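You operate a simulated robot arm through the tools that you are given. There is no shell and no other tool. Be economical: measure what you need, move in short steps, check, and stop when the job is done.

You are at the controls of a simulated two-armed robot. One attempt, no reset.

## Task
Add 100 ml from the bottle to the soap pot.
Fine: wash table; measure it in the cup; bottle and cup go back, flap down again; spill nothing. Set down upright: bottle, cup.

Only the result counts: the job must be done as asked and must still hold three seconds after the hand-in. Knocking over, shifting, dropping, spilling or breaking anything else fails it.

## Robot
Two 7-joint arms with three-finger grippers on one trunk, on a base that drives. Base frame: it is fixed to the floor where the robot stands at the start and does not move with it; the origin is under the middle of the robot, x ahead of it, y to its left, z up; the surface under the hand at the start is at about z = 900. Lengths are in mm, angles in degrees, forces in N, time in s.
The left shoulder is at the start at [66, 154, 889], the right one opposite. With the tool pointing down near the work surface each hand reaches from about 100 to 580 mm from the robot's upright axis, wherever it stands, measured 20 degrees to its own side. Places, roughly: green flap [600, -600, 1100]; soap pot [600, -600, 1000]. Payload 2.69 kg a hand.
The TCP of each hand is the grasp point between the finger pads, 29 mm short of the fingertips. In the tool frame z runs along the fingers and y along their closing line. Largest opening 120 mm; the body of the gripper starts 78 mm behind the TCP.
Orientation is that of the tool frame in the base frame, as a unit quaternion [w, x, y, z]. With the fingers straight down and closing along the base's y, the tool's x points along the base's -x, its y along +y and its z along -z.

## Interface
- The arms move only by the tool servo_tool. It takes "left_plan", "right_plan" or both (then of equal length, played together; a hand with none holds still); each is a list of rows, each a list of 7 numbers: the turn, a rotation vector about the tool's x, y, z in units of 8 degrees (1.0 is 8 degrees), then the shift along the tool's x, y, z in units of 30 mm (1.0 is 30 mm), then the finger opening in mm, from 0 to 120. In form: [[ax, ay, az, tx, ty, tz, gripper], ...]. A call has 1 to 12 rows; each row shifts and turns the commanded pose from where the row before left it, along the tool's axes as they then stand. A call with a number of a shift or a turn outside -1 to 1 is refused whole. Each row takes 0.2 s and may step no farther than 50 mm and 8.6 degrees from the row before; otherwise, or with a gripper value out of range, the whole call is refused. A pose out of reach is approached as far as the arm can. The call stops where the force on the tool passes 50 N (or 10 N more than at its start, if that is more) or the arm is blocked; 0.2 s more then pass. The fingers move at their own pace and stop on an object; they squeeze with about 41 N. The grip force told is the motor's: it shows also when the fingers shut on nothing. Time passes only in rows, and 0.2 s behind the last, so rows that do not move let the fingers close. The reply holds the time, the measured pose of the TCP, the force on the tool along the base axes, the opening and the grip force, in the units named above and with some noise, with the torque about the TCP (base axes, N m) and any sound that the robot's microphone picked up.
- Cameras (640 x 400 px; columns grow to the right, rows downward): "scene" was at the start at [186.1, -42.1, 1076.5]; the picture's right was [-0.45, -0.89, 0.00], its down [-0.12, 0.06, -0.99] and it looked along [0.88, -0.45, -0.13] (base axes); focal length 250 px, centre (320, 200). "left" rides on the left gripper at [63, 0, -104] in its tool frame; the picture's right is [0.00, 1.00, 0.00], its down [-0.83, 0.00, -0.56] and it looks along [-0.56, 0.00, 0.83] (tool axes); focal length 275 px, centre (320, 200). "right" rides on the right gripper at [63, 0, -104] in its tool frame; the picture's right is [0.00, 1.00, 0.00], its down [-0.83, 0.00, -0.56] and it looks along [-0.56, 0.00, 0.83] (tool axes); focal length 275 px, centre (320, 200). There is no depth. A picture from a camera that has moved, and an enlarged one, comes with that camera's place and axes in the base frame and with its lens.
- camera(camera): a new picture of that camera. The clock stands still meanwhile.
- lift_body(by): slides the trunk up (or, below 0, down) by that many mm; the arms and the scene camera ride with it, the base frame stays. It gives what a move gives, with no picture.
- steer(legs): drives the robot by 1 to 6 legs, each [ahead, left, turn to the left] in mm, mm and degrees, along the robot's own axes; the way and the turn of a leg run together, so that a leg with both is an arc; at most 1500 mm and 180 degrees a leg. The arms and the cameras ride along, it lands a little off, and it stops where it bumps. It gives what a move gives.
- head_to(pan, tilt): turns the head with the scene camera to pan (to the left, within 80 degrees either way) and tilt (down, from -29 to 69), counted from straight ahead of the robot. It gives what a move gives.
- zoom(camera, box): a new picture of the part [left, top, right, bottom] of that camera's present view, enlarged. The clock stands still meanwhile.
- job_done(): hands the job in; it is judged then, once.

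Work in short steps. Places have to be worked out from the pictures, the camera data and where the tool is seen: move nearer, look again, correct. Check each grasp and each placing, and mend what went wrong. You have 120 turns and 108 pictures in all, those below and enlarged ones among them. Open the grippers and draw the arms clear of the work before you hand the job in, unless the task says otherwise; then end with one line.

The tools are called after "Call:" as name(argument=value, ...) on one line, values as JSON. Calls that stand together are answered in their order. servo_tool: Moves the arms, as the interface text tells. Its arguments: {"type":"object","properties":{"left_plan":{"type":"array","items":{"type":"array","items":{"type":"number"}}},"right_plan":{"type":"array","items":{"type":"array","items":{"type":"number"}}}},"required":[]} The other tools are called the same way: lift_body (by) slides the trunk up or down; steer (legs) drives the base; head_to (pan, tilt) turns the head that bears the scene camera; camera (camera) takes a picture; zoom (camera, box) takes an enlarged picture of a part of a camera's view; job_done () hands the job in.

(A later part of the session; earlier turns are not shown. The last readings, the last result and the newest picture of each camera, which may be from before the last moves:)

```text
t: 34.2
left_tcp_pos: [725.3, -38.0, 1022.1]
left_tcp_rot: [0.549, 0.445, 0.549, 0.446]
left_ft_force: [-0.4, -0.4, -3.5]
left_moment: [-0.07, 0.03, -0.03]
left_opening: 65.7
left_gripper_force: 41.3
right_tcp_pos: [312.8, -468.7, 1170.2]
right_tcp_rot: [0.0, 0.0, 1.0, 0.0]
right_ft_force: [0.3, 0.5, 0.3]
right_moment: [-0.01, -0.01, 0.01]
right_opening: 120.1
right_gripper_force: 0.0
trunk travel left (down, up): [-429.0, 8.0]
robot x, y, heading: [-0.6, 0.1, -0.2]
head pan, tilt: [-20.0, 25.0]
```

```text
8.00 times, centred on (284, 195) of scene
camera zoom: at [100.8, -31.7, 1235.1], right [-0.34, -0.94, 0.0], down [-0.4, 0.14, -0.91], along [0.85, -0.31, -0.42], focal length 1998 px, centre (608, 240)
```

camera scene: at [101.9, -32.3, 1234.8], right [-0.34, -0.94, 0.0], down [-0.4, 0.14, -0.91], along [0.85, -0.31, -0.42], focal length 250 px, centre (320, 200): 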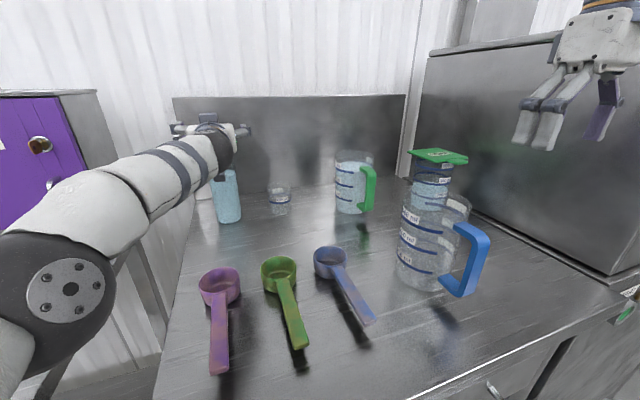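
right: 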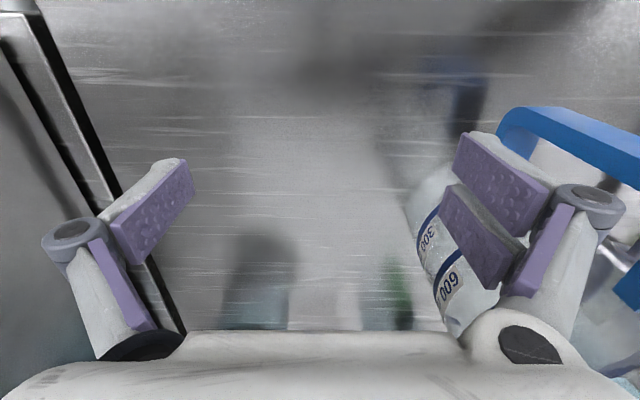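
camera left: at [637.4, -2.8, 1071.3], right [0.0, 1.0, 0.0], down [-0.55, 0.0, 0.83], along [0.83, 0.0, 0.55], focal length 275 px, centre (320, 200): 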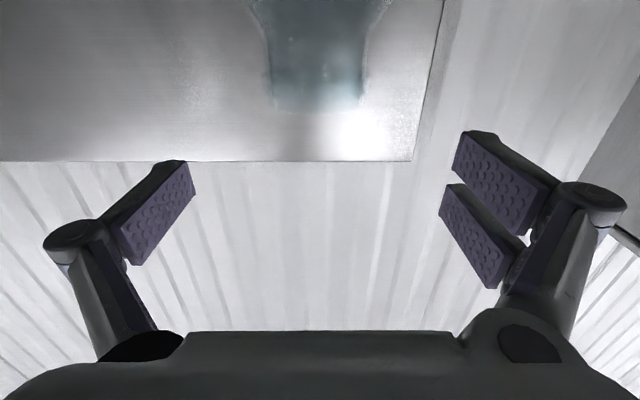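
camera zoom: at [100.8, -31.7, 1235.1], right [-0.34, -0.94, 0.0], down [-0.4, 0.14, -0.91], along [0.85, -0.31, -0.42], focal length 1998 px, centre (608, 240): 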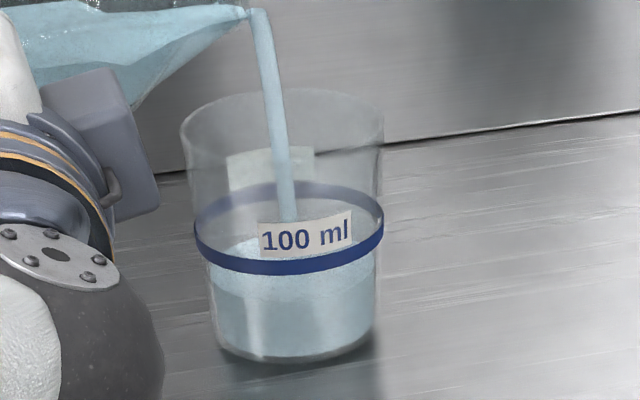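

About 58–60 ml now, rising ~10 ml/s and decaying. Holding 1.6 s more.

Call:
servo_tool(left_plan=[[0, 0, 0, 0, 0, 0, 60], [0, 0, 0, 0, 0, 0, 60], [0, 0, 0, 0, 0, 0, 60], [0, 0, 0, 0, 0, 0, 60], [0, 0, 0, 0, 0, 0, 60], [0, 0, 0, 0, 0, 0, 60], [0, 0, 0, 0, 0, 0, 60]])

Call:
zoom(camera="scene", box=[260, 170, 308, 220])

```text
t: 35.8
left_tcp_pos: [725.2, -37.5, 1021.2]
left_tcp_rot: [0.549, 0.445, 0.549, 0.446]
left_ft_force: [-0.7, -0.5, -4.9]
left_moment: [-0.07, -0.02, -0.04]
left_opening: 65.9
left_gripper_force: 41.1
right_tcp_pos: [311.3, -467.8, 1169.8]
right_tcp_rot: [0.0, 0.001, 1.0, 0.0]
right_ft_force: [0.5, -0.4, 1.0]
right_moment: [-0.02, 0.0, 0.04]
right_opening: 120.2
right_gripper_force: 0.1
trunk travel left (down, up): [-429.0, 8.0]
robot x, y, heading: [0.6, 2.1, 0.1]
head pan, tilt: [-20.0, 25.0]
```

```text
8.00 times, centred on (284, 195) of scene
camera zoom: at [100.8, -31.7, 1235.1], right [-0.34, -0.94, 0.0], down [-0.4, 0.14, -0.91], along [0.85, -0.31, -0.42], focal length 1998 px, centre (608, 240)
```

zoom: 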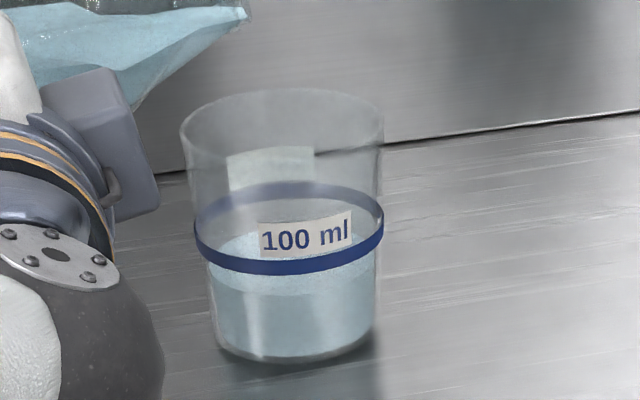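

Flow stopped at ~66 ml; about 15 ml per degree. Tilting 1.4° more and letting it settle.

Call:
servo_tool(left_plan=[[0, 0, 0.06, 0, 0, 0, 60], [0, 0, 0.06, 0, 0, 0, 60], [0, 0, 0.06, 0, 0, 0, 60], [0, 0, 0, 0, 0, 0, 60], [0, 0, 0, 0, 0, 0, 60], [0, 0, 0, 0, 0, 0, 60], [0, 0, 0, 0, 0, 0, 60], [0, 0, 0, 0, 0, 0, 60], [0, 0, 0, 0, 0, 0, 60]])

Call:
zoom(camera="scene", box=[260, 170, 308, 220])

```text
t: 37.8
left_tcp_pos: [726.1, -38.6, 1021.2]
left_tcp_rot: [0.543, 0.452, 0.544, 0.453]
left_ft_force: [0.6, 0.1, -3.9]
left_moment: [-0.05, 0.03, 0.01]
left_opening: 66.2
left_gripper_force: 41.4
right_tcp_pos: [311.9, -468.1, 1169.8]
right_tcp_rot: [0.0, 0.001, 1.0, 0.0]
right_ft_force: [0.0, 0.5, -0.6]
right_moment: [-0.05, 0.03, 0.03]
right_opening: 120.0
right_gripper_force: 0.0
trunk travel left (down, up): [-429.0, 8.0]
robot x, y, heading: [0.4, 4.7, -0.1]
head pan, tilt: [-20.0, 25.0]
```

```text
8.00 times, centred on (284, 195) of scene
camera zoom: at [100.7, -31.7, 1235.1], right [-0.34, -0.94, 0.0], down [-0.4, 0.14, -0.91], along [0.85, -0.31, -0.42], focal length 1998 px, centre (608, 240)
```

zoom: 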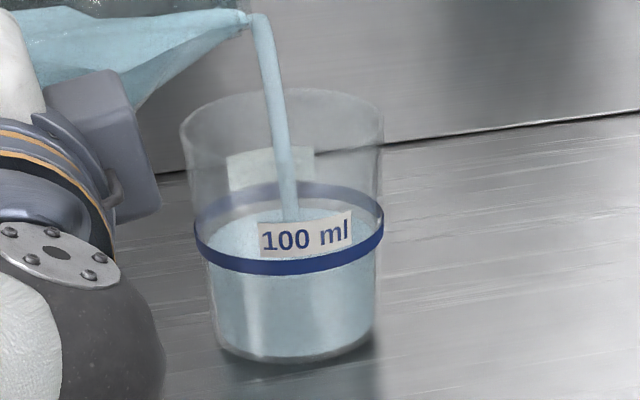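

Nearing the band and still flowing; the clock stands still, so I'll zoom in closer.

Call:
zoom(camera="scene", box=[272, 184, 312, 209])

```text
16.00 times, centred on (292, 196) of scene
camera zoom: at [100.7, -31.7, 1235.1], right [-0.34, -0.94, 0.0], down [-0.4, 0.14, -0.91], along [0.85, -0.31, -0.42], focal length 3995 px, centre (768, 256)
```

zoom: 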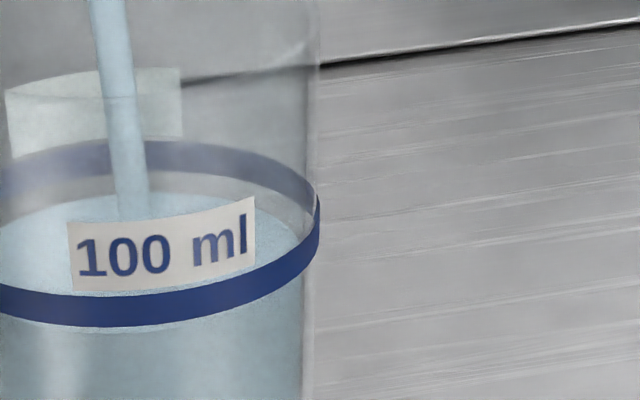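

Level is roughly 6 mm below the band centre (~86 ml). Holding 0.8 s.

Call:
servo_tool(left_plan=[[0, 0, 0, 0, 0, 0, 60], [0, 0, 0, 0, 0, 0, 60], [0, 0, 0, 0, 0, 0, 60]])

Call:
zoom(camera="scene", box=[266, 175, 314, 205])

```text
t: 38.6
left_tcp_pos: [724.6, -38.4, 1021.4]
left_tcp_rot: [0.543, 0.452, 0.543, 0.453]
left_ft_force: [-0.1, -0.9, -2.6]
left_moment: [-0.04, -0.02, 0.0]
left_opening: 65.6
left_gripper_force: 41.3
right_tcp_pos: [310.7, -469.1, 1169.1]
right_tcp_rot: [0.0, 0.0, 1.0, 0.0]
right_ft_force: [0.5, -0.1, -0.4]
right_moment: [0.01, -0.02, 0.02]
right_opening: 120.2
right_gripper_force: 0.0
trunk travel left (down, up): [-429.0, 8.0]
robot x, y, heading: [-3.3, -0.5, 0.1]
head pan, tilt: [-20.0, 25.0]
```

```text
13.33 times, centred on (290, 190) of scene
camera zoom: at [100.7, -31.7, 1235.1], right [-0.34, -0.94, 0.0], down [-0.4, 0.14, -0.91], along [0.85, -0.31, -0.42], focal length 3329 px, centre (720, 333)
```

zoom: 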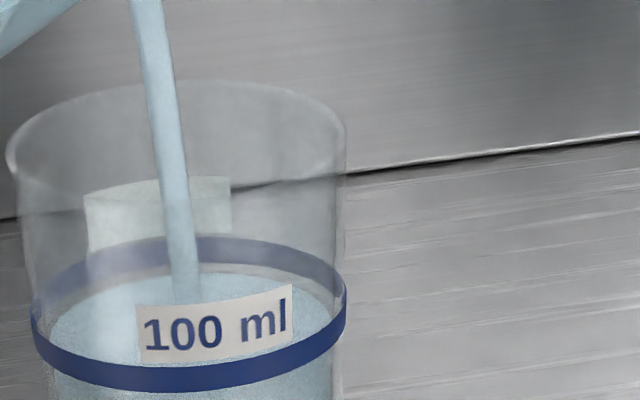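

About 4–5 mm short of the band centre (~90 ml). Holding a bit more.

Call:
servo_tool(left_plan=[[0, 0, 0, 0, 0, 0, 60], [0, 0, 0, 0, 0, 0, 60], [0, 0, 0, 0, 0, 0, 60]])

Call:
zoom(camera="scene", box=[266, 175, 314, 205])

```text
t: 39.4
left_tcp_pos: [724.6, -37.5, 1020.5]
left_tcp_rot: [0.543, 0.452, 0.543, 0.453]
left_ft_force: [0.3, -0.2, -3.9]
left_moment: [-0.03, 0.01, 0.02]
left_opening: 66.1
left_gripper_force: 41.6
right_tcp_pos: [311.4, -468.0, 1169.6]
right_tcp_rot: [0.0, 0.001, 1.0, 0.0]
right_ft_force: [0.8, -0.3, 0.4]
right_moment: [-0.03, 0.04, 0.04]
right_opening: 120.3
right_gripper_force: 0.3
trunk travel left (down, up): [-429.0, 8.0]
robot x, y, heading: [-1.1, 1.3, -0.0]
head pan, tilt: [-20.0, 25.0]
```

```text
13.33 times, centred on (290, 190) of scene
camera zoom: at [100.7, -31.7, 1235.1], right [-0.34, -0.94, 0.0], down [-0.4, 0.14, -0.91], along [0.85, -0.31, -0.42], focal length 3329 px, centre (720, 333)
```

zoom: 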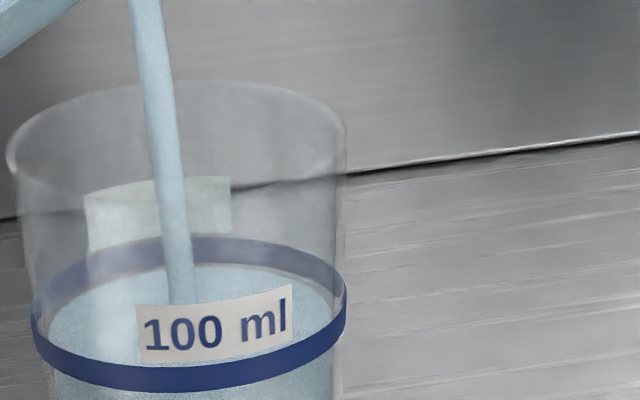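

Now ~95 ml. Holding 0.4 s more (about 3 px).

Call:
servo_tool(left_plan=[[0, 0, 0, 0, 0, 0, 60]])

Call:
zoom(camera="scene", box=[266, 175, 314, 205])

```text
t: 39.8
left_tcp_pos: [725.7, -37.7, 1021.2]
left_tcp_rot: [0.543, 0.452, 0.544, 0.453]
left_ft_force: [-0.2, -0.2, -3.2]
left_moment: [-0.06, 0.02, 0.0]
left_opening: 65.8
left_gripper_force: 41.3
right_tcp_pos: [311.0, -468.6, 1170.3]
right_tcp_rot: [0.0, 0.0, 1.0, 0.0]
right_ft_force: [-0.3, 0.2, -0.3]
right_moment: [-0.02, 0.02, 0.01]
right_opening: 120.1
right_gripper_force: 0.0
trunk travel left (down, up): [-429.0, 8.0]
robot x, y, heading: [-3.7, -0.9, 0.1]
head pan, tilt: [-20.0, 25.0]
```

```text
13.33 times, centred on (290, 190) of scene
camera zoom: at [100.7, -31.7, 1235.1], right [-0.34, -0.94, 0.0], down [-0.4, 0.14, -0.91], along [0.85, -0.31, -0.42], focal length 3329 px, centre (720, 333)
```

zoom: 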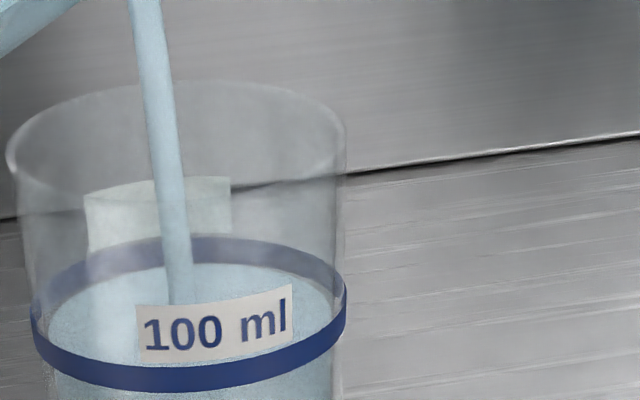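

~97–98 ml with the stream still in flight. One more beat, then tilting back about 5° to stop.

Call:
servo_tool(left_plan=[[0, 0, -0.05, 0, 0, 0, 60], [0, 0, -0.2, 0, 0, 0, 60], [0, 0, -0.2, 0, 0, 0, 60], [0, 0, -0.2, 0, 0, 0, 60]])

Call:
zoom(camera="scene", box=[266, 175, 314, 205])

```text
t: 40.8
left_tcp_pos: [725.6, -38.6, 1019.8]
left_tcp_rot: [0.563, 0.426, 0.564, 0.428]
left_ft_force: [-0.1, -0.6, -5.0]
left_moment: [-0.06, -0.01, 0.0]
left_opening: 66.0
left_gripper_force: 41.0
right_tcp_pos: [312.0, -468.8, 1170.2]
right_tcp_rot: [0.0, 0.0, 1.0, 0.0]
right_ft_force: [-0.5, 0.0, 0.3]
right_moment: [-0.03, 0.02, 0.05]
right_opening: 119.9
right_gripper_force: 0.1
trunk travel left (down, up): [-429.0, 8.0]
robot x, y, heading: [2.1, -1.8, -0.1]
head pan, tilt: [-20.0, 25.0]
```

```text
13.33 times, centred on (290, 190) of scene
camera zoom: at [100.7, -31.7, 1235.1], right [-0.34, -0.94, 0.0], down [-0.4, 0.14, -0.91], along [0.85, -0.31, -0.42], focal length 3329 px, centre (720, 333)
```

zoom: 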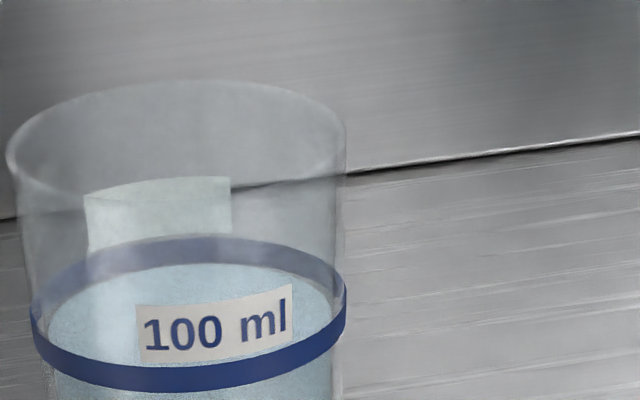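

Flow stopped. I estimate ~96 ml; checking the edge at higher zoom.

Call:
zoom(camera="scene", box=[276, 187, 296, 205])

Call:
zoom(camera="scene", box=[264, 175, 296, 220])

```text
16.00 times, centred on (286, 196) of scene
camera zoom: at [100.7, -31.7, 1235.1], right [-0.34, -0.94, 0.0], down [-0.4, 0.14, -0.91], along [0.85, -0.31, -0.42], focal length 3995 px, centre (864, 264)
```

zoom: 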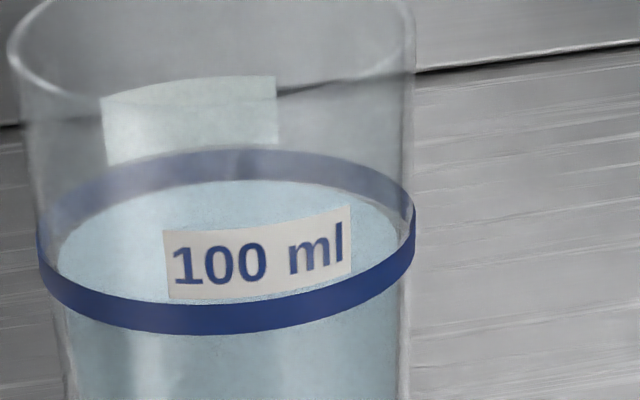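

```text
8.89 times, centred on (280, 198) of scene
camera zoom: at [100.7, -31.7, 1235.1], right [-0.34, -0.94, 0.0], down [-0.4, 0.14, -0.91], along [0.85, -0.31, -0.42], focal length 2220 px, centre (676, 222)
```

zoom: 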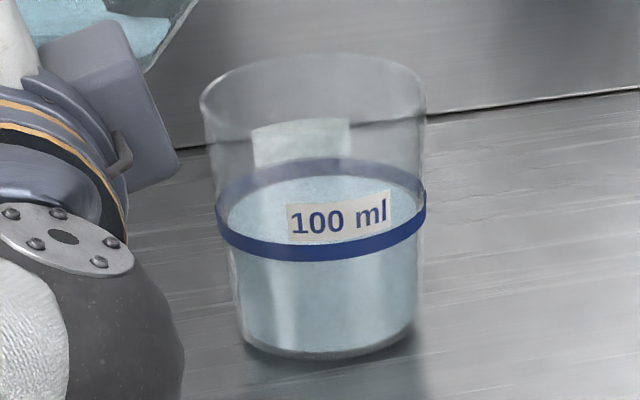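

About 2 mm low (~95 ml). A brief re-tilt to add roughly 4–5 ml.

Call:
servo_tool(left_plan=[[0, 0, 0.2, 0, 0, 0, 60], [0, 0, 0.2, 0, 0, 0, 60], [0, 0, 0.22, 0, 0, 0, 60], [0, 0, 0, 0, 0, 0, 60], [0, 0, -0.2, 0, 0, 0, 60], [0, 0, -0.2, 0, 0, 0, 60], [0, 0, -0.2, 0, 0, 0, 60]])

Call:
zoom(camera="scene", box=[276, 187, 296, 205])

```text
t: 42.4
left_tcp_pos: [725.8, -37.5, 1022.1]
left_tcp_rot: [0.563, 0.427, 0.563, 0.428]
left_ft_force: [-0.4, 0.0, -3.4]
left_moment: [-0.05, 0.01, 0.01]
left_opening: 65.9
left_gripper_force: 41.0
right_tcp_pos: [312.2, -469.1, 1169.5]
right_tcp_rot: [-0.001, 0.0, 1.0, 0.0]
right_ft_force: [-0.9, 0.2, -0.1]
right_moment: [-0.02, 0.01, 0.02]
right_opening: 120.0
right_gripper_force: 0.0
trunk travel left (down, up): [-429.0, 8.0]
robot x, y, heading: [0.2, 0.4, 0.0]
head pan, tilt: [-20.0, 25.0]
```

```text
16.00 times, centred on (286, 196) of scene
camera zoom: at [100.7, -31.7, 1235.1], right [-0.34, -0.94, 0.0], down [-0.4, 0.14, -0.91], along [0.85, -0.31, -0.42], focal length 3995 px, centre (864, 264)
```

zoom: 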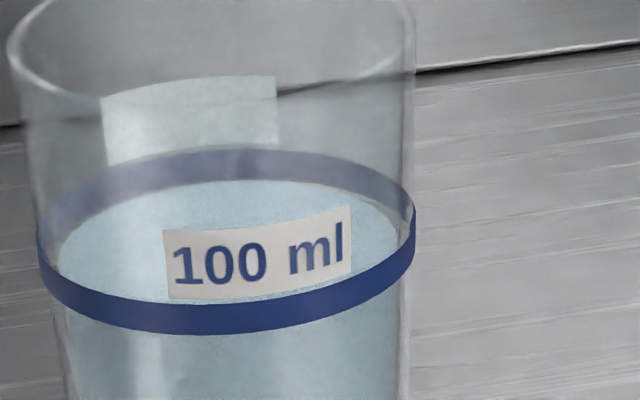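

Hardly any change. Repeating a touch further and longer.

Call:
servo_tool(left_plan=[[0, 0, 0.22, 0, 0, 0, 60], [0, 0, 0.22, 0, 0, 0, 60], [0, 0, 0.24, 0, 0, 0, 60], [0, 0, 0, 0, 0, 0, 60], [0, 0, 0, 0, 0, 0, 60], [0, 0, -0.2, 0, 0, 0, 60], [0, 0, -0.2, 0, 0, 0, 60], [0, 0, -0.25, 0, 0, 0, 60]])

Call:
zoom(camera="scene", box=[276, 187, 296, 205])

```text
t: 44.2
left_tcp_pos: [724.4, -37.8, 1022.3]
left_tcp_rot: [0.562, 0.428, 0.563, 0.429]
left_ft_force: [0.1, 0.3, -4.5]
left_moment: [-0.04, 0.0, -0.02]
left_opening: 65.7
left_gripper_force: 41.0
right_tcp_pos: [309.9, -467.9, 1169.7]
right_tcp_rot: [0.001, 0.0, 1.0, 0.0]
right_ft_force: [-0.1, 1.1, -0.6]
right_moment: [-0.01, -0.01, -0.01]
right_opening: 120.0
right_gripper_force: 0.1
trunk travel left (down, up): [-429.0, 8.0]
robot x, y, heading: [-0.6, 0.8, 0.1]
head pan, tilt: [-20.0, 25.0]
```

```text
16.00 times, centred on (286, 196) of scene
camera zoom: at [100.7, -31.7, 1235.1], right [-0.34, -0.94, 0.0], down [-0.4, 0.14, -0.91], along [0.85, -0.31, -0.42], focal length 3995 px, centre (864, 264)
```

zoom: 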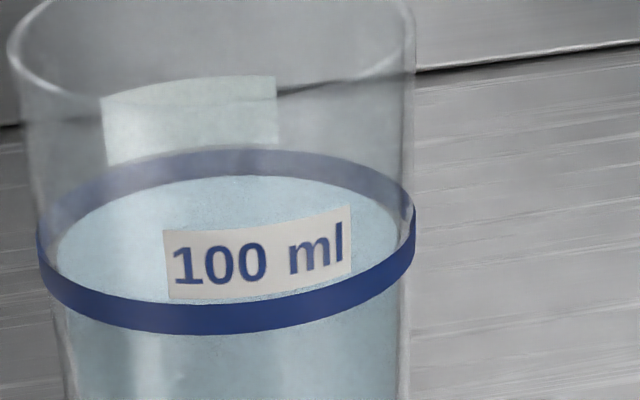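

~98 ml. One more identical touch should bring it onto the line.

Call:
servo_tool(left_plan=[[0, 0, 0.22, 0, 0, 0, 60], [0, 0, 0.22, 0, 0, 0, 60], [0, 0, 0.24, 0, 0, 0, 60], [0, 0, 0, 0, 0, 0, 60], [0, 0, 0, 0, 0, 0, 60], [0, 0, -0.2, 0, 0, 0, 60], [0, 0, -0.2, 0, 0, 0, 60], [0, 0, -0.4, 0, 0, 0, 60]])

Call:
zoom(camera="scene", box=[276, 187, 296, 205])

```text
t: 46.0
left_tcp_pos: [726.0, -39.1, 1022.1]
left_tcp_rot: [0.565, 0.425, 0.566, 0.425]
left_ft_force: [1.2, 0.4, -4.1]
left_moment: [-0.06, 0.01, -0.01]
left_opening: 66.1
left_gripper_force: 40.8
right_tcp_pos: [311.9, -467.9, 1169.3]
right_tcp_rot: [0.0, 0.0, 1.0, 0.0]
right_ft_force: [-0.3, 0.1, 0.0]
right_moment: [0.0, 0.01, -0.02]
right_opening: 119.7
right_gripper_force: 0.0
trunk travel left (down, up): [-429.0, 8.0]
robot x, y, heading: [-1.9, -0.6, -0.1]
head pan, tilt: [-20.0, 25.0]
```

```text
16.00 times, centred on (286, 196) of scene
camera zoom: at [100.7, -31.7, 1235.1], right [-0.34, -0.94, 0.0], down [-0.4, 0.14, -0.91], along [0.85, -0.31, -0.42], focal length 3995 px, centre (864, 264)
```

zoom: 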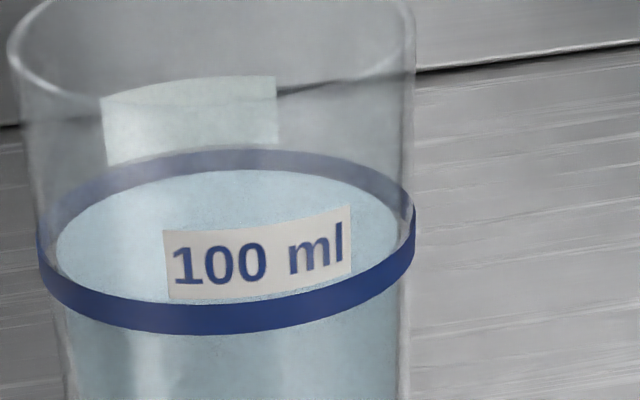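

The level is on the line. Rotating the bottle back upright in place.

Call:
servo_tool(left_plan=[[0, 0, -0.6, 0, 0, 0, 60], [0, 0, -0.8, 0, 0, 0, 60], [0, 0, -0.8, 0, 0, 0, 60], [0, 0, -0.8, 0, 0, 0, 60], [0, 0, -0.8, 0, 0, 0, 60], [0, 0, -0.8, 0, 0, 0, 60], [0, 0, -0.8, 0, 0, 0, 60], [0, 0, -0.8, 0, 0, 0, 60], [0, 0, -0.8, 0, 0, 0, 60], [0, 0, -0.8, 0, 0, 0, 60], [0, 0, -0.8, 0, 0, 0, 60], [0, 0, -0.6, 0, 0, 0, 60]])

Call:
zoom(camera="scene", box=[170, 120, 330, 220])

```text
t: 48.6
left_tcp_pos: [725.1, -40.4, 1021.5]
left_tcp_rot: [0.707, 0.0, 0.707, 0.001]
left_ft_force: [-0.1, -0.5, -2.5]
left_moment: [0.01, -0.02, -0.05]
left_opening: 65.9
left_gripper_force: 40.7
right_tcp_pos: [312.4, -468.1, 1169.8]
right_tcp_rot: [0.0, 0.0, 1.0, 0.0]
right_ft_force: [0.5, -0.2, -0.3]
right_moment: [0.01, 0.01, -0.02]
right_opening: 120.2
right_gripper_force: 0.2
trunk travel left (down, up): [-429.0, 8.0]
robot x, y, heading: [0.5, 2.0, 0.1]
head pan, tilt: [-20.0, 25.0]
```

```text
4.00 times, centred on (250, 170) of scene
camera zoom: at [100.8, -31.7, 1235.1], right [-0.34, -0.94, 0.0], down [-0.4, 0.14, -0.91], along [0.85, -0.31, -0.42], focal length 999 px, centre (600, 320)
```

zoom: 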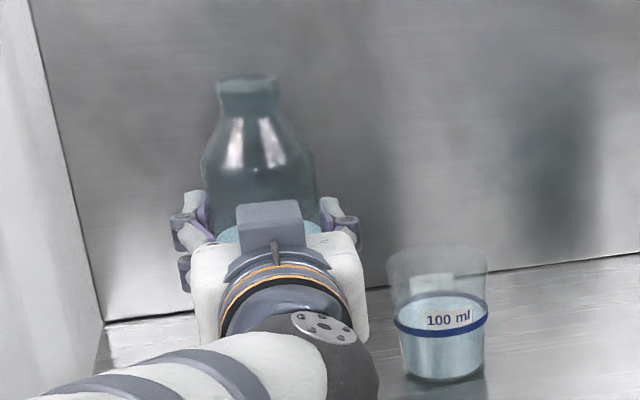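

The bottle is upright. Shifting it back to home [742,-3] and lowering to z≈1003.

Call:
servo_tool(left_plan=[[0, 0, 0, 0, 0.42, 0.19, 60], [0, 0, 0, 0, 0.42, 0.19, 60], [0, 0, 0, 0, 0.41, 0.18, 60], [0, 0, 0, 0.3, 0, 0, 60], [0, 0, 0, 0.2, 0, 0, 60], [0, 0, 0, 0.1, 0, 0, 60], [0, 0, 0, 0, 0, 0, 60]])

Call:
zoom(camera="scene", box=[140, 120, 300, 240])

```text
t: 50.2
left_tcp_pos: [744.2, -0.5, 1002.6]
left_tcp_rot: [0.707, 0.001, 0.707, 0.002]
left_ft_force: [-0.5, -0.6, -3.0]
left_moment: [0.01, 0.01, -0.01]
left_opening: 65.8
left_gripper_force: 41.2
right_tcp_pos: [311.8, -468.0, 1170.0]
right_tcp_rot: [0.0, 0.0, 1.0, 0.0]
right_ft_force: [0.2, 0.5, 0.2]
right_moment: [0.02, -0.04, 0.02]
right_opening: 119.9
right_gripper_force: 0.0
trunk travel left (down, up): [-429.0, 8.0]
robot x, y, heading: [-2.0, 0.9, -0.3]
head pan, tilt: [-20.0, 25.0]
```

```text
3.33 times, centred on (220, 180) of scene
camera zoom: at [100.7, -31.7, 1235.1], right [-0.34, -0.94, 0.0], down [-0.4, 0.14, -0.91], along [0.85, -0.31, -0.42], focal length 832 px, centre (653, 267)
```

zoom: 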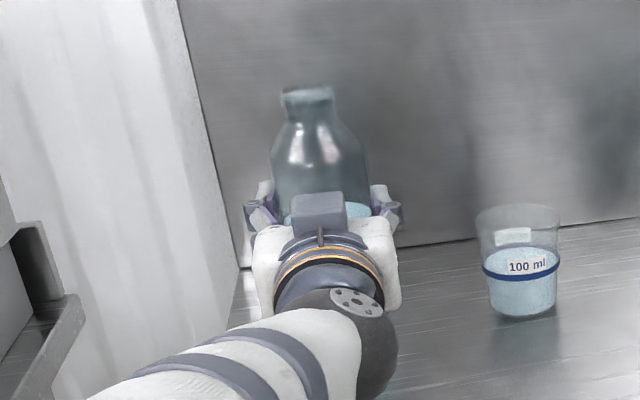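

Slightly above the table still (weight still on the hand). Nudging -2 mm in y and lowering 2 mm to seat it.

Call:
servo_tool(left_plan=[[0, 0, 0, 0.02, -0.07, -0.05, 60], [0, 0, 0, 0.03, 0, 0, 60], [0, 0, 0, 0, 0, 0, 60]])

```text
t: 51.0
left_tcp_pos: [740.9, -0.8, 1003.1]
left_tcp_rot: [0.708, 0.001, 0.706, 0.002]
left_ft_force: [2.0, -0.3, 1.6]
left_moment: [-0.12, -0.11, 0.05]
left_opening: 65.9
left_gripper_force: 40.9
right_tcp_pos: [311.5, -467.6, 1169.7]
right_tcp_rot: [0.001, 0.0, 1.0, -0.001]
right_ft_force: [0.3, 0.2, 0.1]
right_moment: [-0.02, 0.01, 0.0]
right_opening: 119.8
right_gripper_force: 0.0
trunk travel left (down, up): [-429.0, 8.0]
robot x, y, heading: [0.4, 0.3, -0.2]
head pan, tilt: [-20.0, 25.0]
```

Seated: force changed from −3 N to +1.6 N. Opening the fingers and checking the bottle stands.

Call:
servo_tool(left_plan=[[0, 0, 0, 0, 0, 0, 75], [0, 0, 0, 0, 0, 0, 100], [0, 0, 0, 0, 0, 0, 120], [0, 0, 0, 0, 0, 0, 120]])

Call:
zoom(camera="scene", box=[140, 120, 300, 240])

```text
t: 52.0
left_tcp_pos: [741.6, -3.0, 1001.6]
left_tcp_rot: [0.707, 0.002, 0.707, 0.002]
left_ft_force: [0.0, -0.3, 1.0]
left_moment: [0.0, 0.0, 0.01]
left_opening: 119.9
left_gripper_force: 0.1
right_tcp_pos: [311.8, -467.7, 1170.3]
right_tcp_rot: [0.0, 0.0, 1.0, 0.0]
right_ft_force: [0.8, 0.3, 0.0]
right_moment: [-0.03, -0.02, 0.01]
right_opening: 120.2
right_gripper_force: 0.0
trunk travel left (down, up): [-429.0, 8.0]
robot x, y, heading: [1.2, 0.3, -0.1]
head pan, tilt: [-20.0, 25.0]
```

```text
3.33 times, centred on (220, 180) of scene
camera zoom: at [100.4, -31.7, 1235.2], right [-0.34, -0.94, 0.0], down [-0.4, 0.14, -0.91], along [0.85, -0.31, -0.42], focal length 832 px, centre (653, 267)
```

zoom: 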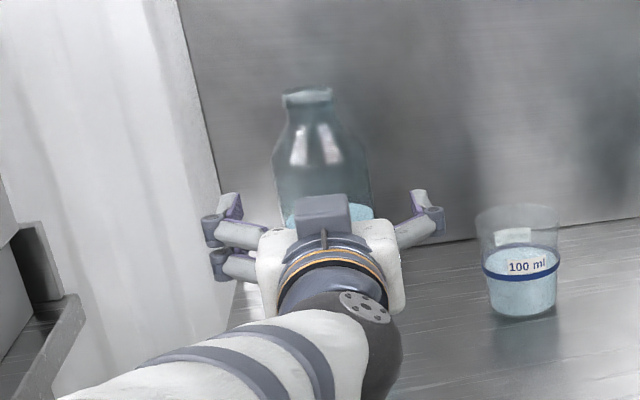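

The bottle is back and standing. Next I'll raise the left hand clear and bring the right hand up and inward before driving to the right.

Call:
servo_tool(left_plan=[[0, 0, 0, -0.75, 0, 0, 120], [0, 0, 0, -0.9, 0, 0, 120], [0, 0, 0, -0.9, 0, 0, 120], [0, 0, 0, -0.9, 0, 0, 120], [0, 0, 0, -0.9, 0, 0, 120], [0, 0, 0, -0.9, 0, 0, 120], [0, 0, 0, -0.5, 0, -0.5, 120], [0, 0, 0, -0.5, 0, -0.5, 120], [0, 0, 0, -0.3, 0, -0.5, 120]], right_plan=[[0, 0, 0, 0, 0, -0.5, 120], [0, 0, 0, 0, 0, -0.5, 120], [0, 0, 0, 0, 0.8, 0, 80], [0, 0, 0, 0, 0.8, 0, 40], [0, 0, 0, 0, 0.8, 0, 0], [0, 0, 0, 0, 0.8, 0, 0], [0, 0, 0, 0, 0.8, 0, 0], [0, 0, 0, 0, 0.8, 0, 0], [0, 0, 0, 0, 0.8, 0, 0]])

Call:
camera(camera="scene")

```text
t: 54.0
left_tcp_pos: [694.8, 4.7, 1195.4]
left_tcp_rot: [0.706, 0.0, 0.708, 0.001]
left_ft_force: [-0.4, 0.0, 0.5]
left_moment: [-0.02, -0.01, 0.0]
left_opening: 120.0
left_gripper_force: 0.1
left hand out of reach, approached as far as the arm can: row 6
right_tcp_pos: [312.6, -307.7, 1193.7]
right_tcp_rot: [-0.004, 0.006, 1.0, 0.014]
right_ft_force: [0.5, 0.1, -0.8]
right_moment: [-0.02, -0.01, 0.01]
right_opening: 0.0
right_gripper_force: 28.5
trunk travel left (down, up): [-429.0, 8.0]
robot x, y, heading: [-2.2, -2.6, 0.1]
head pan, tilt: [-20.0, 25.0]
```

```text
61 pictures are left
camera scene: at [104.7, -22.5, 1243.6], right [-0.24, -0.97, 0.0], down [-0.32, 0.08, -0.94], along [0.92, -0.23, -0.33], focal length 250 px, centre (320, 200)
```

scene: 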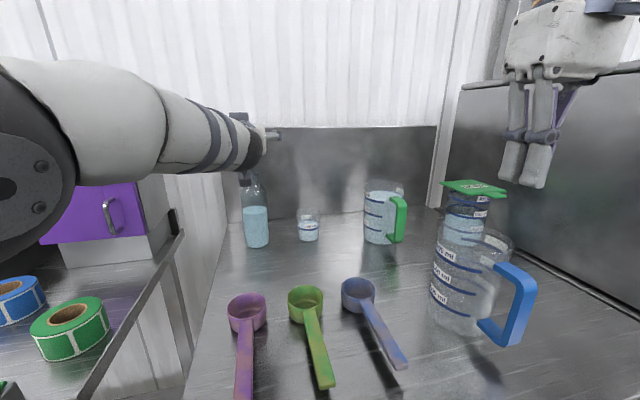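

Now I'll pitch the right hand forward while advancing to x≈490, high above the blue jug.

Call:
servo_tool(right_plan=[[0, -0.9375, 0, -0.5, 0, 0.07, 0], [0, -0.9375, 0, -0.48, 0, 0.13, 0], [0, -0.9375, 0, -0.46, 0, 0.19, 0], [0, -0.9375, 0, -0.43, 0, 0.25, 0], [0, -0.9375, 0, -0.4, 0, 0.3, 0], [0, -0.9375, 0, -0.35, 0, 0.35, 0], [0, -0.9375, 0, -0.3, 0, 0.4, 0], [0, -0.9375, 0, -0.25, 0, 0.43, 0], [0, -0.9375, 0, -0.19, 0, 0.46, 0], [0, -0.9375, 0, -0.13, 0, 0.48, 0], [0, -0.9375, 0, -0.07, 0, 0.5, 0], [0, -0.9375, 0, 0, 0, 0.5, 0]])

Call:
camera(camera="scene")

```text
t: 56.6
left_tcp_pos: [696.4, 5.5, 1197.6]
left_tcp_rot: [0.707, 0.001, 0.707, 0.002]
left_ft_force: [-0.3, 0.2, -0.5]
left_moment: [-0.01, 0.0, -0.01]
left_opening: 119.7
left_gripper_force: 0.0
right_tcp_pos: [526.5, -343.1, 1190.1]
right_tcp_rot: [0.708, -0.002, 0.706, 0.0]
right_ft_force: [0.6, -0.2, -0.2]
right_moment: [-0.02, -0.02, 0.0]
right_opening: 0.0
right_gripper_force: 28.9
right hand out of reach, approached as far as the arm can: row 2, 3, 4, 5, 6, 7
trunk travel left (down, up): [-429.0, 8.0]
robot x, y, heading: [-1.0, -1.8, -0.2]
head pan, tilt: [-20.0, 25.0]
```

```text
60 pictures are left
camera scene: at [101.0, -31.9, 1235.2], right [-0.34, -0.94, 0.0], down [-0.4, 0.14, -0.91], along [0.85, -0.31, -0.42], focal length 250 px, centre (320, 200)
```

scene: 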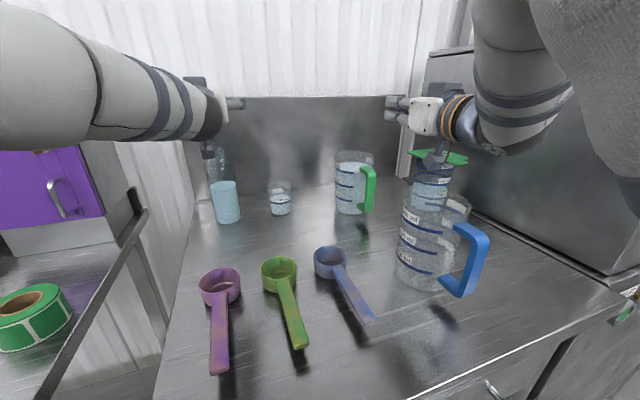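

The right elbow may come close to the metal box on the right when driving. Turning the head to check its clearance.

Call:
head_to(pan=-65, tilt=15)

Call:
camera(camera="scene")

```text
t: 57.8
left_tcp_pos: [695.9, 5.3, 1199.5]
left_tcp_rot: [0.707, -0.001, 0.707, 0.003]
left_ft_force: [0.1, 0.8, 0.4]
left_moment: [0.02, 0.02, 0.01]
left_opening: 119.9
left_gripper_force: 0.0
right_tcp_pos: [525.5, -343.0, 1190.0]
right_tcp_rot: [0.707, 0.0, 0.707, 0.0]
right_ft_force: [0.3, 0.3, -0.3]
right_moment: [-0.01, 0.0, 0.0]
right_opening: 0.2
right_gripper_force: 28.7
trunk travel left (down, up): [-429.0, 8.0]
robot x, y, heading: [-0.6, 1.0, 0.1]
head pan, tilt: [-65.0, 15.0]
```

```text
59 pictures are left
camera scene: at [53.3, -84.8, 1251.4], right [-0.91, -0.42, 0.0], down [-0.11, 0.23, -0.97], along [0.41, -0.88, -0.26], focal length 250 px, centre (320, 200)
```

scene: 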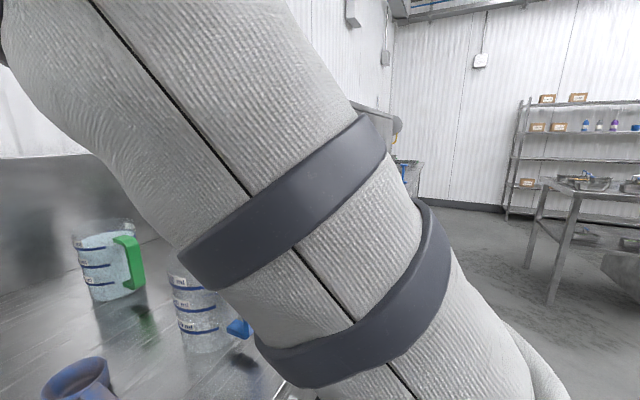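

The right elbow is high and forward (y≈-220), so the box stays clear. Driving 240 mm to the right.

Call:
steer(legs=[[0, -240, 0]])

Call:
head_to(pan=-30, tilt=22)

Call:
camera(camera="scene")

Call:
camera(camera="right")

```text
t: 60.2
left_tcp_pos: [695.9, -233.1, 1198.2]
left_tcp_rot: [0.707, -0.001, 0.707, 0.004]
left_ft_force: [-0.6, 0.9, -0.5]
left_moment: [0.02, 0.01, 0.04]
left_opening: 119.9
left_gripper_force: 0.0
right_tcp_pos: [527.3, -583.0, 1190.2]
right_tcp_rot: [0.708, -0.001, 0.706, 0.001]
right_ft_force: [0.3, -0.5, -0.9]
right_moment: [-0.04, -0.03, 0.0]
right_opening: 0.1
right_gripper_force: 28.4
trunk travel left (down, up): [-429.0, 8.0]
robot x, y, heading: [4.4, -238.9, 0.1]
head pan, tilt: [-65.0, 15.0]
```

```text
t: 61.2
left_tcp_pos: [695.8, -232.4, 1199.3]
left_tcp_rot: [0.707, -0.002, 0.707, 0.003]
left_ft_force: [0.3, 0.1, -0.3]
left_moment: [0.0, 0.01, -0.04]
left_opening: 120.0
left_gripper_force: 0.1
right_tcp_pos: [528.3, -582.2, 1189.4]
right_tcp_rot: [0.708, -0.001, 0.706, 0.001]
right_ft_force: [-1.0, -0.2, 1.1]
right_moment: [0.0, 0.03, 0.01]
right_opening: 0.1
right_gripper_force: 28.8
trunk travel left (down, up): [-429.0, 8.0]
robot x, y, heading: [-0.5, -240.0, 0.3]
head pan, tilt: [-30.0, 22.0]
```

```text
58 pictures are left
camera scene: at [94.7, -287.1, 1240.0], right [-0.5, -0.87, 0.0], down [-0.32, 0.19, -0.93], along [0.8, -0.46, -0.37], focal length 250 px, centre (320, 200)
```

scene: 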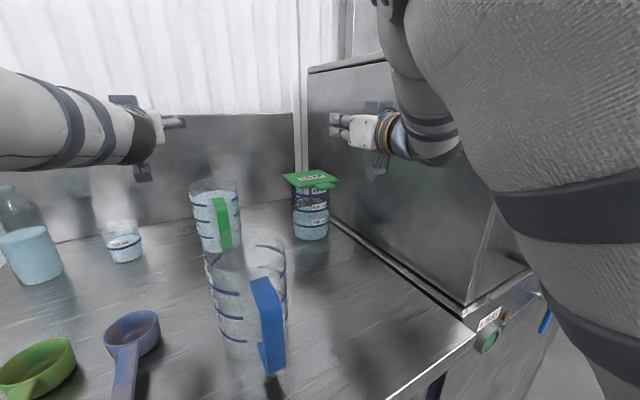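

```text
57 pictures are left
camera right: at [422.3, -583.6, 1127.2], right [0.0, 1.0, 0.0], down [-0.56, 0.0, 0.83], along [0.83, 0.01, 0.56], focal length 275 px, centre (320, 200)
```

right: 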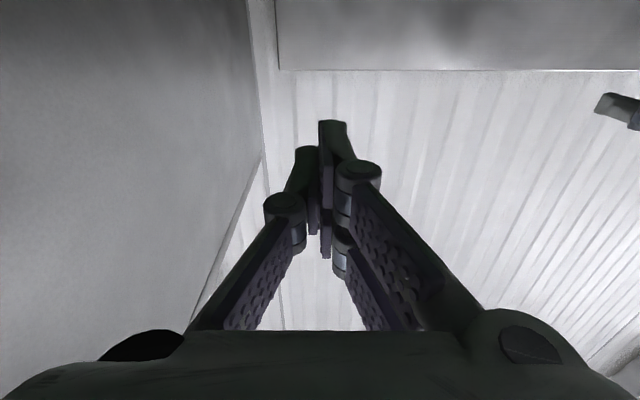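

Good. Zooming on the pot to fix flap and tab from this viewpoint.

Call:
zoom(camera="scene", box=[260, 160, 360, 250])

```text
4.44 times, centred on (310, 205) of scene
camera zoom: at [94.7, -287.1, 1240.0], right [-0.5, -0.87, 0.0], down [-0.32, 0.19, -0.93], along [0.8, -0.46, -0.37], focal length 1110 px, centre (364, 178)
```

zoom: 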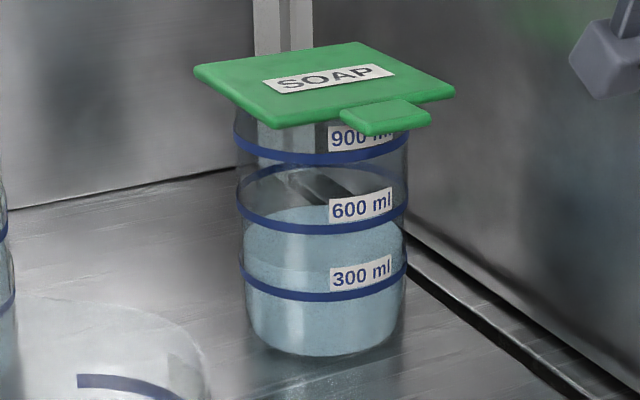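

Tab centre ≈[565,-572,1050], plate ≈115 mm square, hinge presumably at the rear (x≈692). I'll back off slightly, descend in front of the tab to z≈1028, fingers closed.

Call:
servo_tool(right_plan=[[0, 0, 0, 0, 0.17, -0.5, 0], [0, 0, 0, 0.3, 0.17, -0.5, 0], [0, 0, 0, 0.8, 0, 0, 0], [0, 0, 0, 0.8, 0, 0, 0], [0, 0, 0, 0.8, 0, 0, 0], [0, 0, 0, 0.8, 0, 0, 0], [0, 0, 0, 0.8, 0, 0, 0], [0, 0, 0, 0.8, 0, 0, 0], [0, 0, 0, 0.3, 0, 0, 0]])

Call:
camera(camera="scene")

Call:
zoom(camera="scene", box=[250, 150, 410, 250])

```text
t: 63.2
left_tcp_pos: [695.1, -233.3, 1198.8]
left_tcp_rot: [0.707, -0.002, 0.707, 0.003]
left_ft_force: [-0.7, 1.0, 0.5]
left_moment: [0.0, 0.0, 0.01]
left_opening: 119.9
left_gripper_force: 0.1
right_tcp_pos: [496.9, -574.6, 1028.3]
right_tcp_rot: [0.708, -0.002, 0.706, 0.001]
right_ft_force: [1.0, 0.5, 0.1]
right_moment: [-0.02, -0.01, 0.02]
right_opening: 0.1
right_gripper_force: 28.8
trunk travel left (down, up): [-429.0, 8.0]
robot x, y, heading: [1.0, -242.5, 0.0]
head pan, tilt: [-30.0, 22.0]
```

```text
55 pictures are left
camera scene: at [94.8, -287.0, 1240.0], right [-0.5, -0.87, 0.0], down [-0.33, 0.19, -0.93], along [0.8, -0.46, -0.37], focal length 250 px, centre (320, 200)
```

scene: 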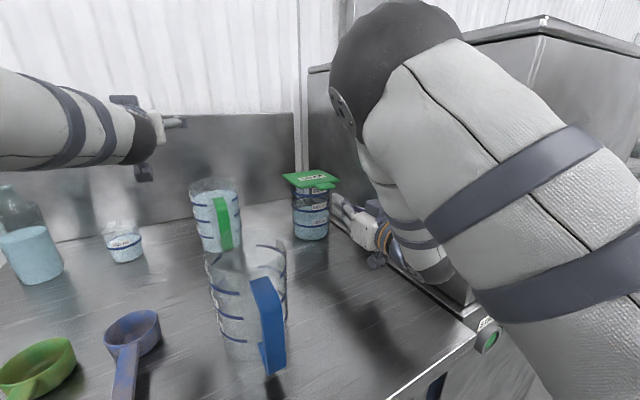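

```text
4.00 times, centred on (330, 200) of scene
camera zoom: at [94.8, -287.0, 1240.0], right [-0.5, -0.87, 0.0], down [-0.33, 0.19, -0.93], along [0.8, -0.46, -0.37], focal length 999 px, centre (280, 200)
```

zoom: 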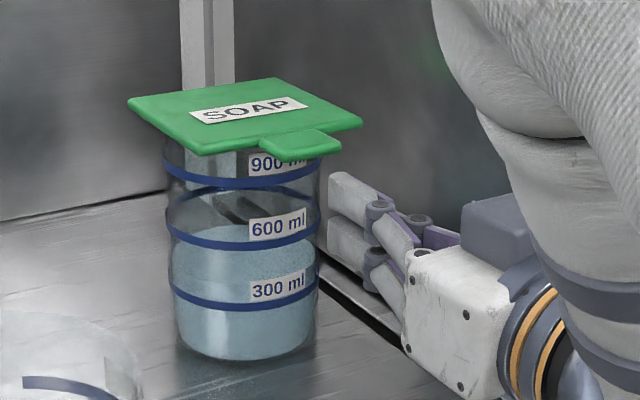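

The fingertips line up right below the tab. Advancing 42 mm so the tips are under it.

Call:
servo_tool(right_plan=[[0, 0, 0, 0, 0.05, 0.5, 0], [0, 0, 0, 0, 0, 0.5, 0], [0, 0, 0, 0, 0, 0.4, 0]])

Call:
zoom(camera="scene", box=[250, 150, 410, 250])

```text
t: 64.0
left_tcp_pos: [696.7, -232.1, 1198.7]
left_tcp_rot: [0.707, -0.002, 0.707, 0.003]
left_ft_force: [-0.4, -0.4, -0.4]
left_moment: [0.0, 0.01, -0.01]
left_opening: 119.6
left_gripper_force: 0.1
right_tcp_pos: [539.0, -568.4, 1028.5]
right_tcp_rot: [0.708, -0.002, 0.706, 0.002]
right_ft_force: [0.0, -0.7, 0.2]
right_moment: [-0.03, 0.0, 0.02]
right_opening: 0.0
right_gripper_force: 28.6
trunk travel left (down, up): [-429.0, 8.0]
robot x, y, heading: [0.2, -239.8, 0.3]
head pan, tilt: [-30.0, 22.0]
```

```text
4.00 times, centred on (330, 200) of scene
camera zoom: at [94.9, -287.1, 1240.0], right [-0.5, -0.87, 0.0], down [-0.33, 0.19, -0.93], along [0.8, -0.46, -0.37], focal length 999 px, centre (280, 200)
```

zoom: 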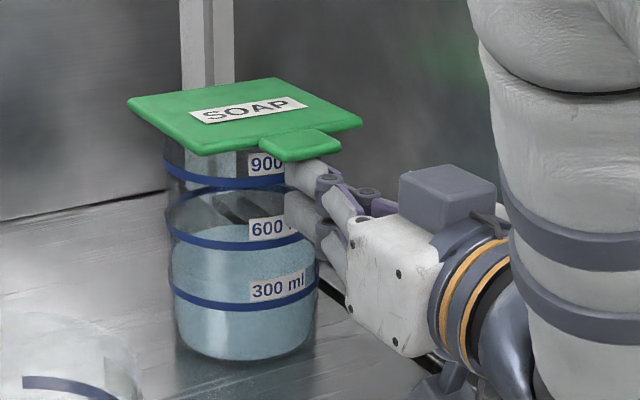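

Tips are under the tab. Lifting gently along the first part of the arc.

Call:
servo_tool(right_plan=[[0, 0, 0, -0.3, 0, 0.05, 0], [0, 0, 0, -0.3, 0, 0.08, 0], [0, 0, 0, -0.3, 0, 0.1, 0], [0, 0, 0, -0.3, 0, 0.12, 0]])

Call:
zoom(camera="scene", box=[250, 150, 410, 250])

```text
t: 65.0
left_tcp_pos: [695.8, -232.9, 1197.9]
left_tcp_rot: [0.707, -0.002, 0.707, 0.003]
left_ft_force: [0.0, 0.4, 0.1]
left_moment: [0.01, 0.03, -0.03]
left_opening: 120.2
left_gripper_force: 0.0
right_tcp_pos: [550.0, -569.5, 1064.9]
right_tcp_rot: [0.708, -0.002, 0.706, 0.002]
right_ft_force: [-0.1, 0.1, -0.7]
right_moment: [0.0, -0.01, -0.03]
right_opening: 0.0
right_gripper_force: 27.8
trunk travel left (down, up): [-429.0, 8.0]
robot x, y, heading: [-2.8, -241.6, 0.3]
head pan, tilt: [-30.0, 22.0]
```

```text
4.00 times, centred on (330, 200) of scene
camera zoom: at [94.7, -287.0, 1240.0], right [-0.5, -0.87, 0.0], down [-0.33, 0.19, -0.93], along [0.8, -0.46, -0.37], focal length 999 px, centre (280, 200)
```

zoom: 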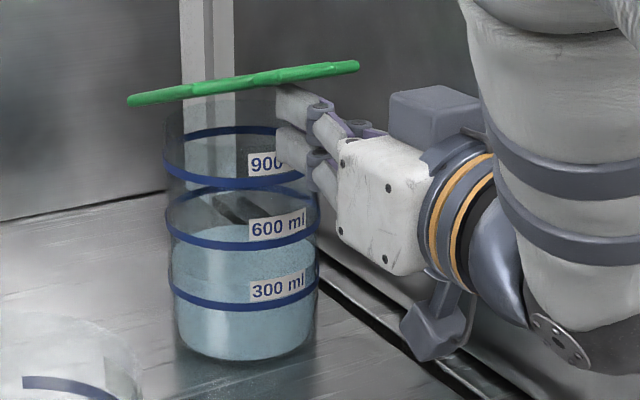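

The flap is opening freely about its rear edge with negligible force. Continuing to ~60°.

Call:
servo_tool(right_plan=[[0, 0, 0, -0.42, 0, 0.27, 0], [0, 0, 0, -0.42, 0, 0.27, 0], [0, 0, 0, -0.3, 0, 0.38, 0], [0, 0, 0, -0.3, 0, 0.38, 0], [0, 0, 0, -0.22, 0, 0.4, 0], [0, 0, 0, -0.22, 0, 0.4, 0]])

Call:
zoom(camera="scene", box=[250, 130, 410, 230])

```text
t: 66.4
left_tcp_pos: [695.6, -230.9, 1198.3]
left_tcp_rot: [0.707, -0.002, 0.707, 0.003]
left_ft_force: [-0.7, 0.3, -0.7]
left_moment: [-0.05, 0.03, -0.03]
left_opening: 120.1
left_gripper_force: 0.1
right_tcp_pos: [612.7, -570.0, 1121.8]
right_tcp_rot: [0.707, -0.002, 0.707, 0.002]
right_ft_force: [-0.1, 0.6, -0.5]
right_moment: [-0.02, 0.0, 0.05]
right_opening: 0.1
right_gripper_force: 28.3
trunk travel left (down, up): [-429.0, 8.0]
robot x, y, heading: [-1.4, -249.1, 0.1]
head pan, tilt: [-30.0, 22.0]
```

```text
4.00 times, centred on (330, 180) of scene
camera zoom: at [94.9, -287.0, 1240.0], right [-0.5, -0.87, 0.0], down [-0.33, 0.19, -0.93], along [0.8, -0.46, -0.37], focal length 999 px, centre (280, 280)
```

zoom: 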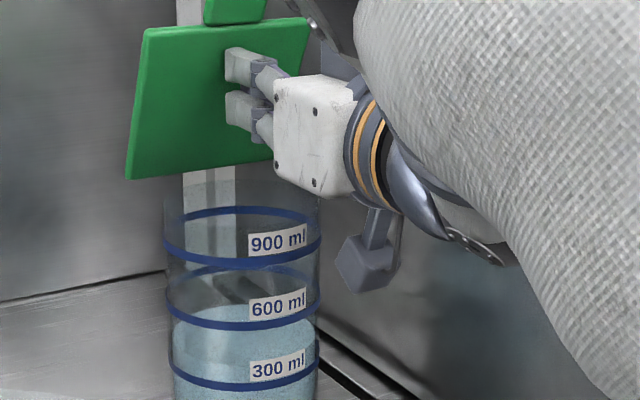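

Flap is well up. Pushing on past vertical, to ~100°.

Call:
servo_tool(right_plan=[[0, 0, 0, -0.13, 0, 0.42, 0], [0, 0, 0, -0.13, 0, 0.42, 0], [0, 0, 0, -0.05, 0, 0.42, 0], [0, 0, 0, -0.05, 0, 0.42, 0], [0, 0, 0, 0, 0, 0.4, 0], [0, 0, 0, 0, 0, 0.4, 0]])

Call:
zoom(camera="scene", box=[250, 130, 410, 230])

```text
t: 67.8
left_tcp_pos: [690.1, -232.9, 1203.2]
left_tcp_rot: [0.709, -0.002, 0.705, 0.003]
left_ft_force: [-0.2, 0.2, -0.9]
left_moment: [0.02, 0.0, 0.0]
left_opening: 120.0
left_gripper_force: 0.0
right_tcp_pos: [679.6, -571.3, 1136.9]
right_tcp_rot: [0.71, 0.0, 0.704, -0.001]
right_ft_force: [-39.5, 3.0, 0.1]
right_moment: [0.05, 0.86, 0.18]
right_opening: 0.1
right_gripper_force: 28.7
trunk travel left (down, up): [-429.0, 8.0]
robot x, y, heading: [-0.6, -242.8, 0.4]
head pan, tilt: [-30.0, 22.0]
```

```text
4.00 times, centred on (330, 180) of scene
camera zoom: at [88.1, -286.9, 1240.8], right [-0.5, -0.87, 0.0], down [-0.32, 0.19, -0.93], along [0.81, -0.46, -0.37], focal length 999 px, centre (280, 280)
```

zoom: 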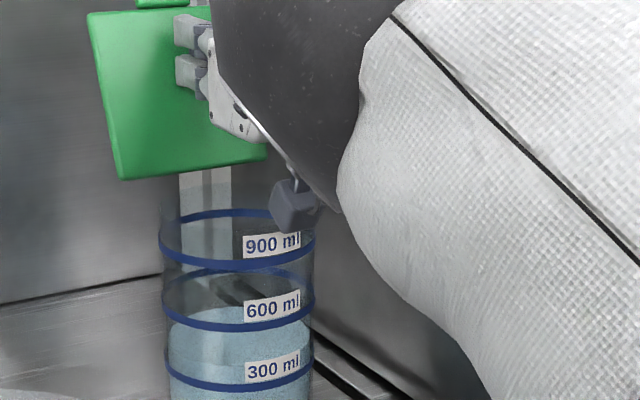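

The flap is past vertical and hit its stop (39 N). Backing the finger off at once to see whether it stays open.

Call:
servo_tool(right_plan=[[0, 0, 0, 0, 0, -0.4, 0], [0, 0, 0, 0, 0, -0.4, 0]])

Call:
zoom(camera="scene", box=[250, 130, 410, 250])

```text
t: 68.4
left_tcp_pos: [696.6, -231.9, 1198.7]
left_tcp_rot: [0.707, -0.003, 0.707, 0.004]
left_ft_force: [0.7, -0.7, 0.1]
left_moment: [0.0, 0.02, 0.04]
left_opening: 119.9
left_gripper_force: 0.1
right_tcp_pos: [661.7, -567.7, 1133.1]
right_tcp_rot: [0.708, -0.001, 0.706, 0.001]
right_ft_force: [0.2, -0.1, -0.6]
right_moment: [0.01, 0.03, -0.01]
right_opening: 0.0
right_gripper_force: 28.9
trunk travel left (down, up): [-429.0, 8.0]
robot x, y, heading: [1.7, -241.9, 0.3]
head pan, tilt: [-30.0, 22.0]
```

```text
3.33 times, centred on (330, 190) of scene
camera zoom: at [94.5, -287.0, 1240.0], right [-0.5, -0.87, 0.0], down [-0.32, 0.19, -0.93], along [0.81, -0.46, -0.37], focal length 832 px, centre (287, 233)
```

zoom: 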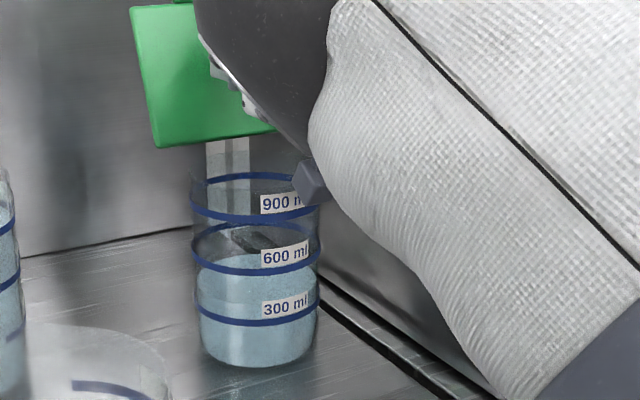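

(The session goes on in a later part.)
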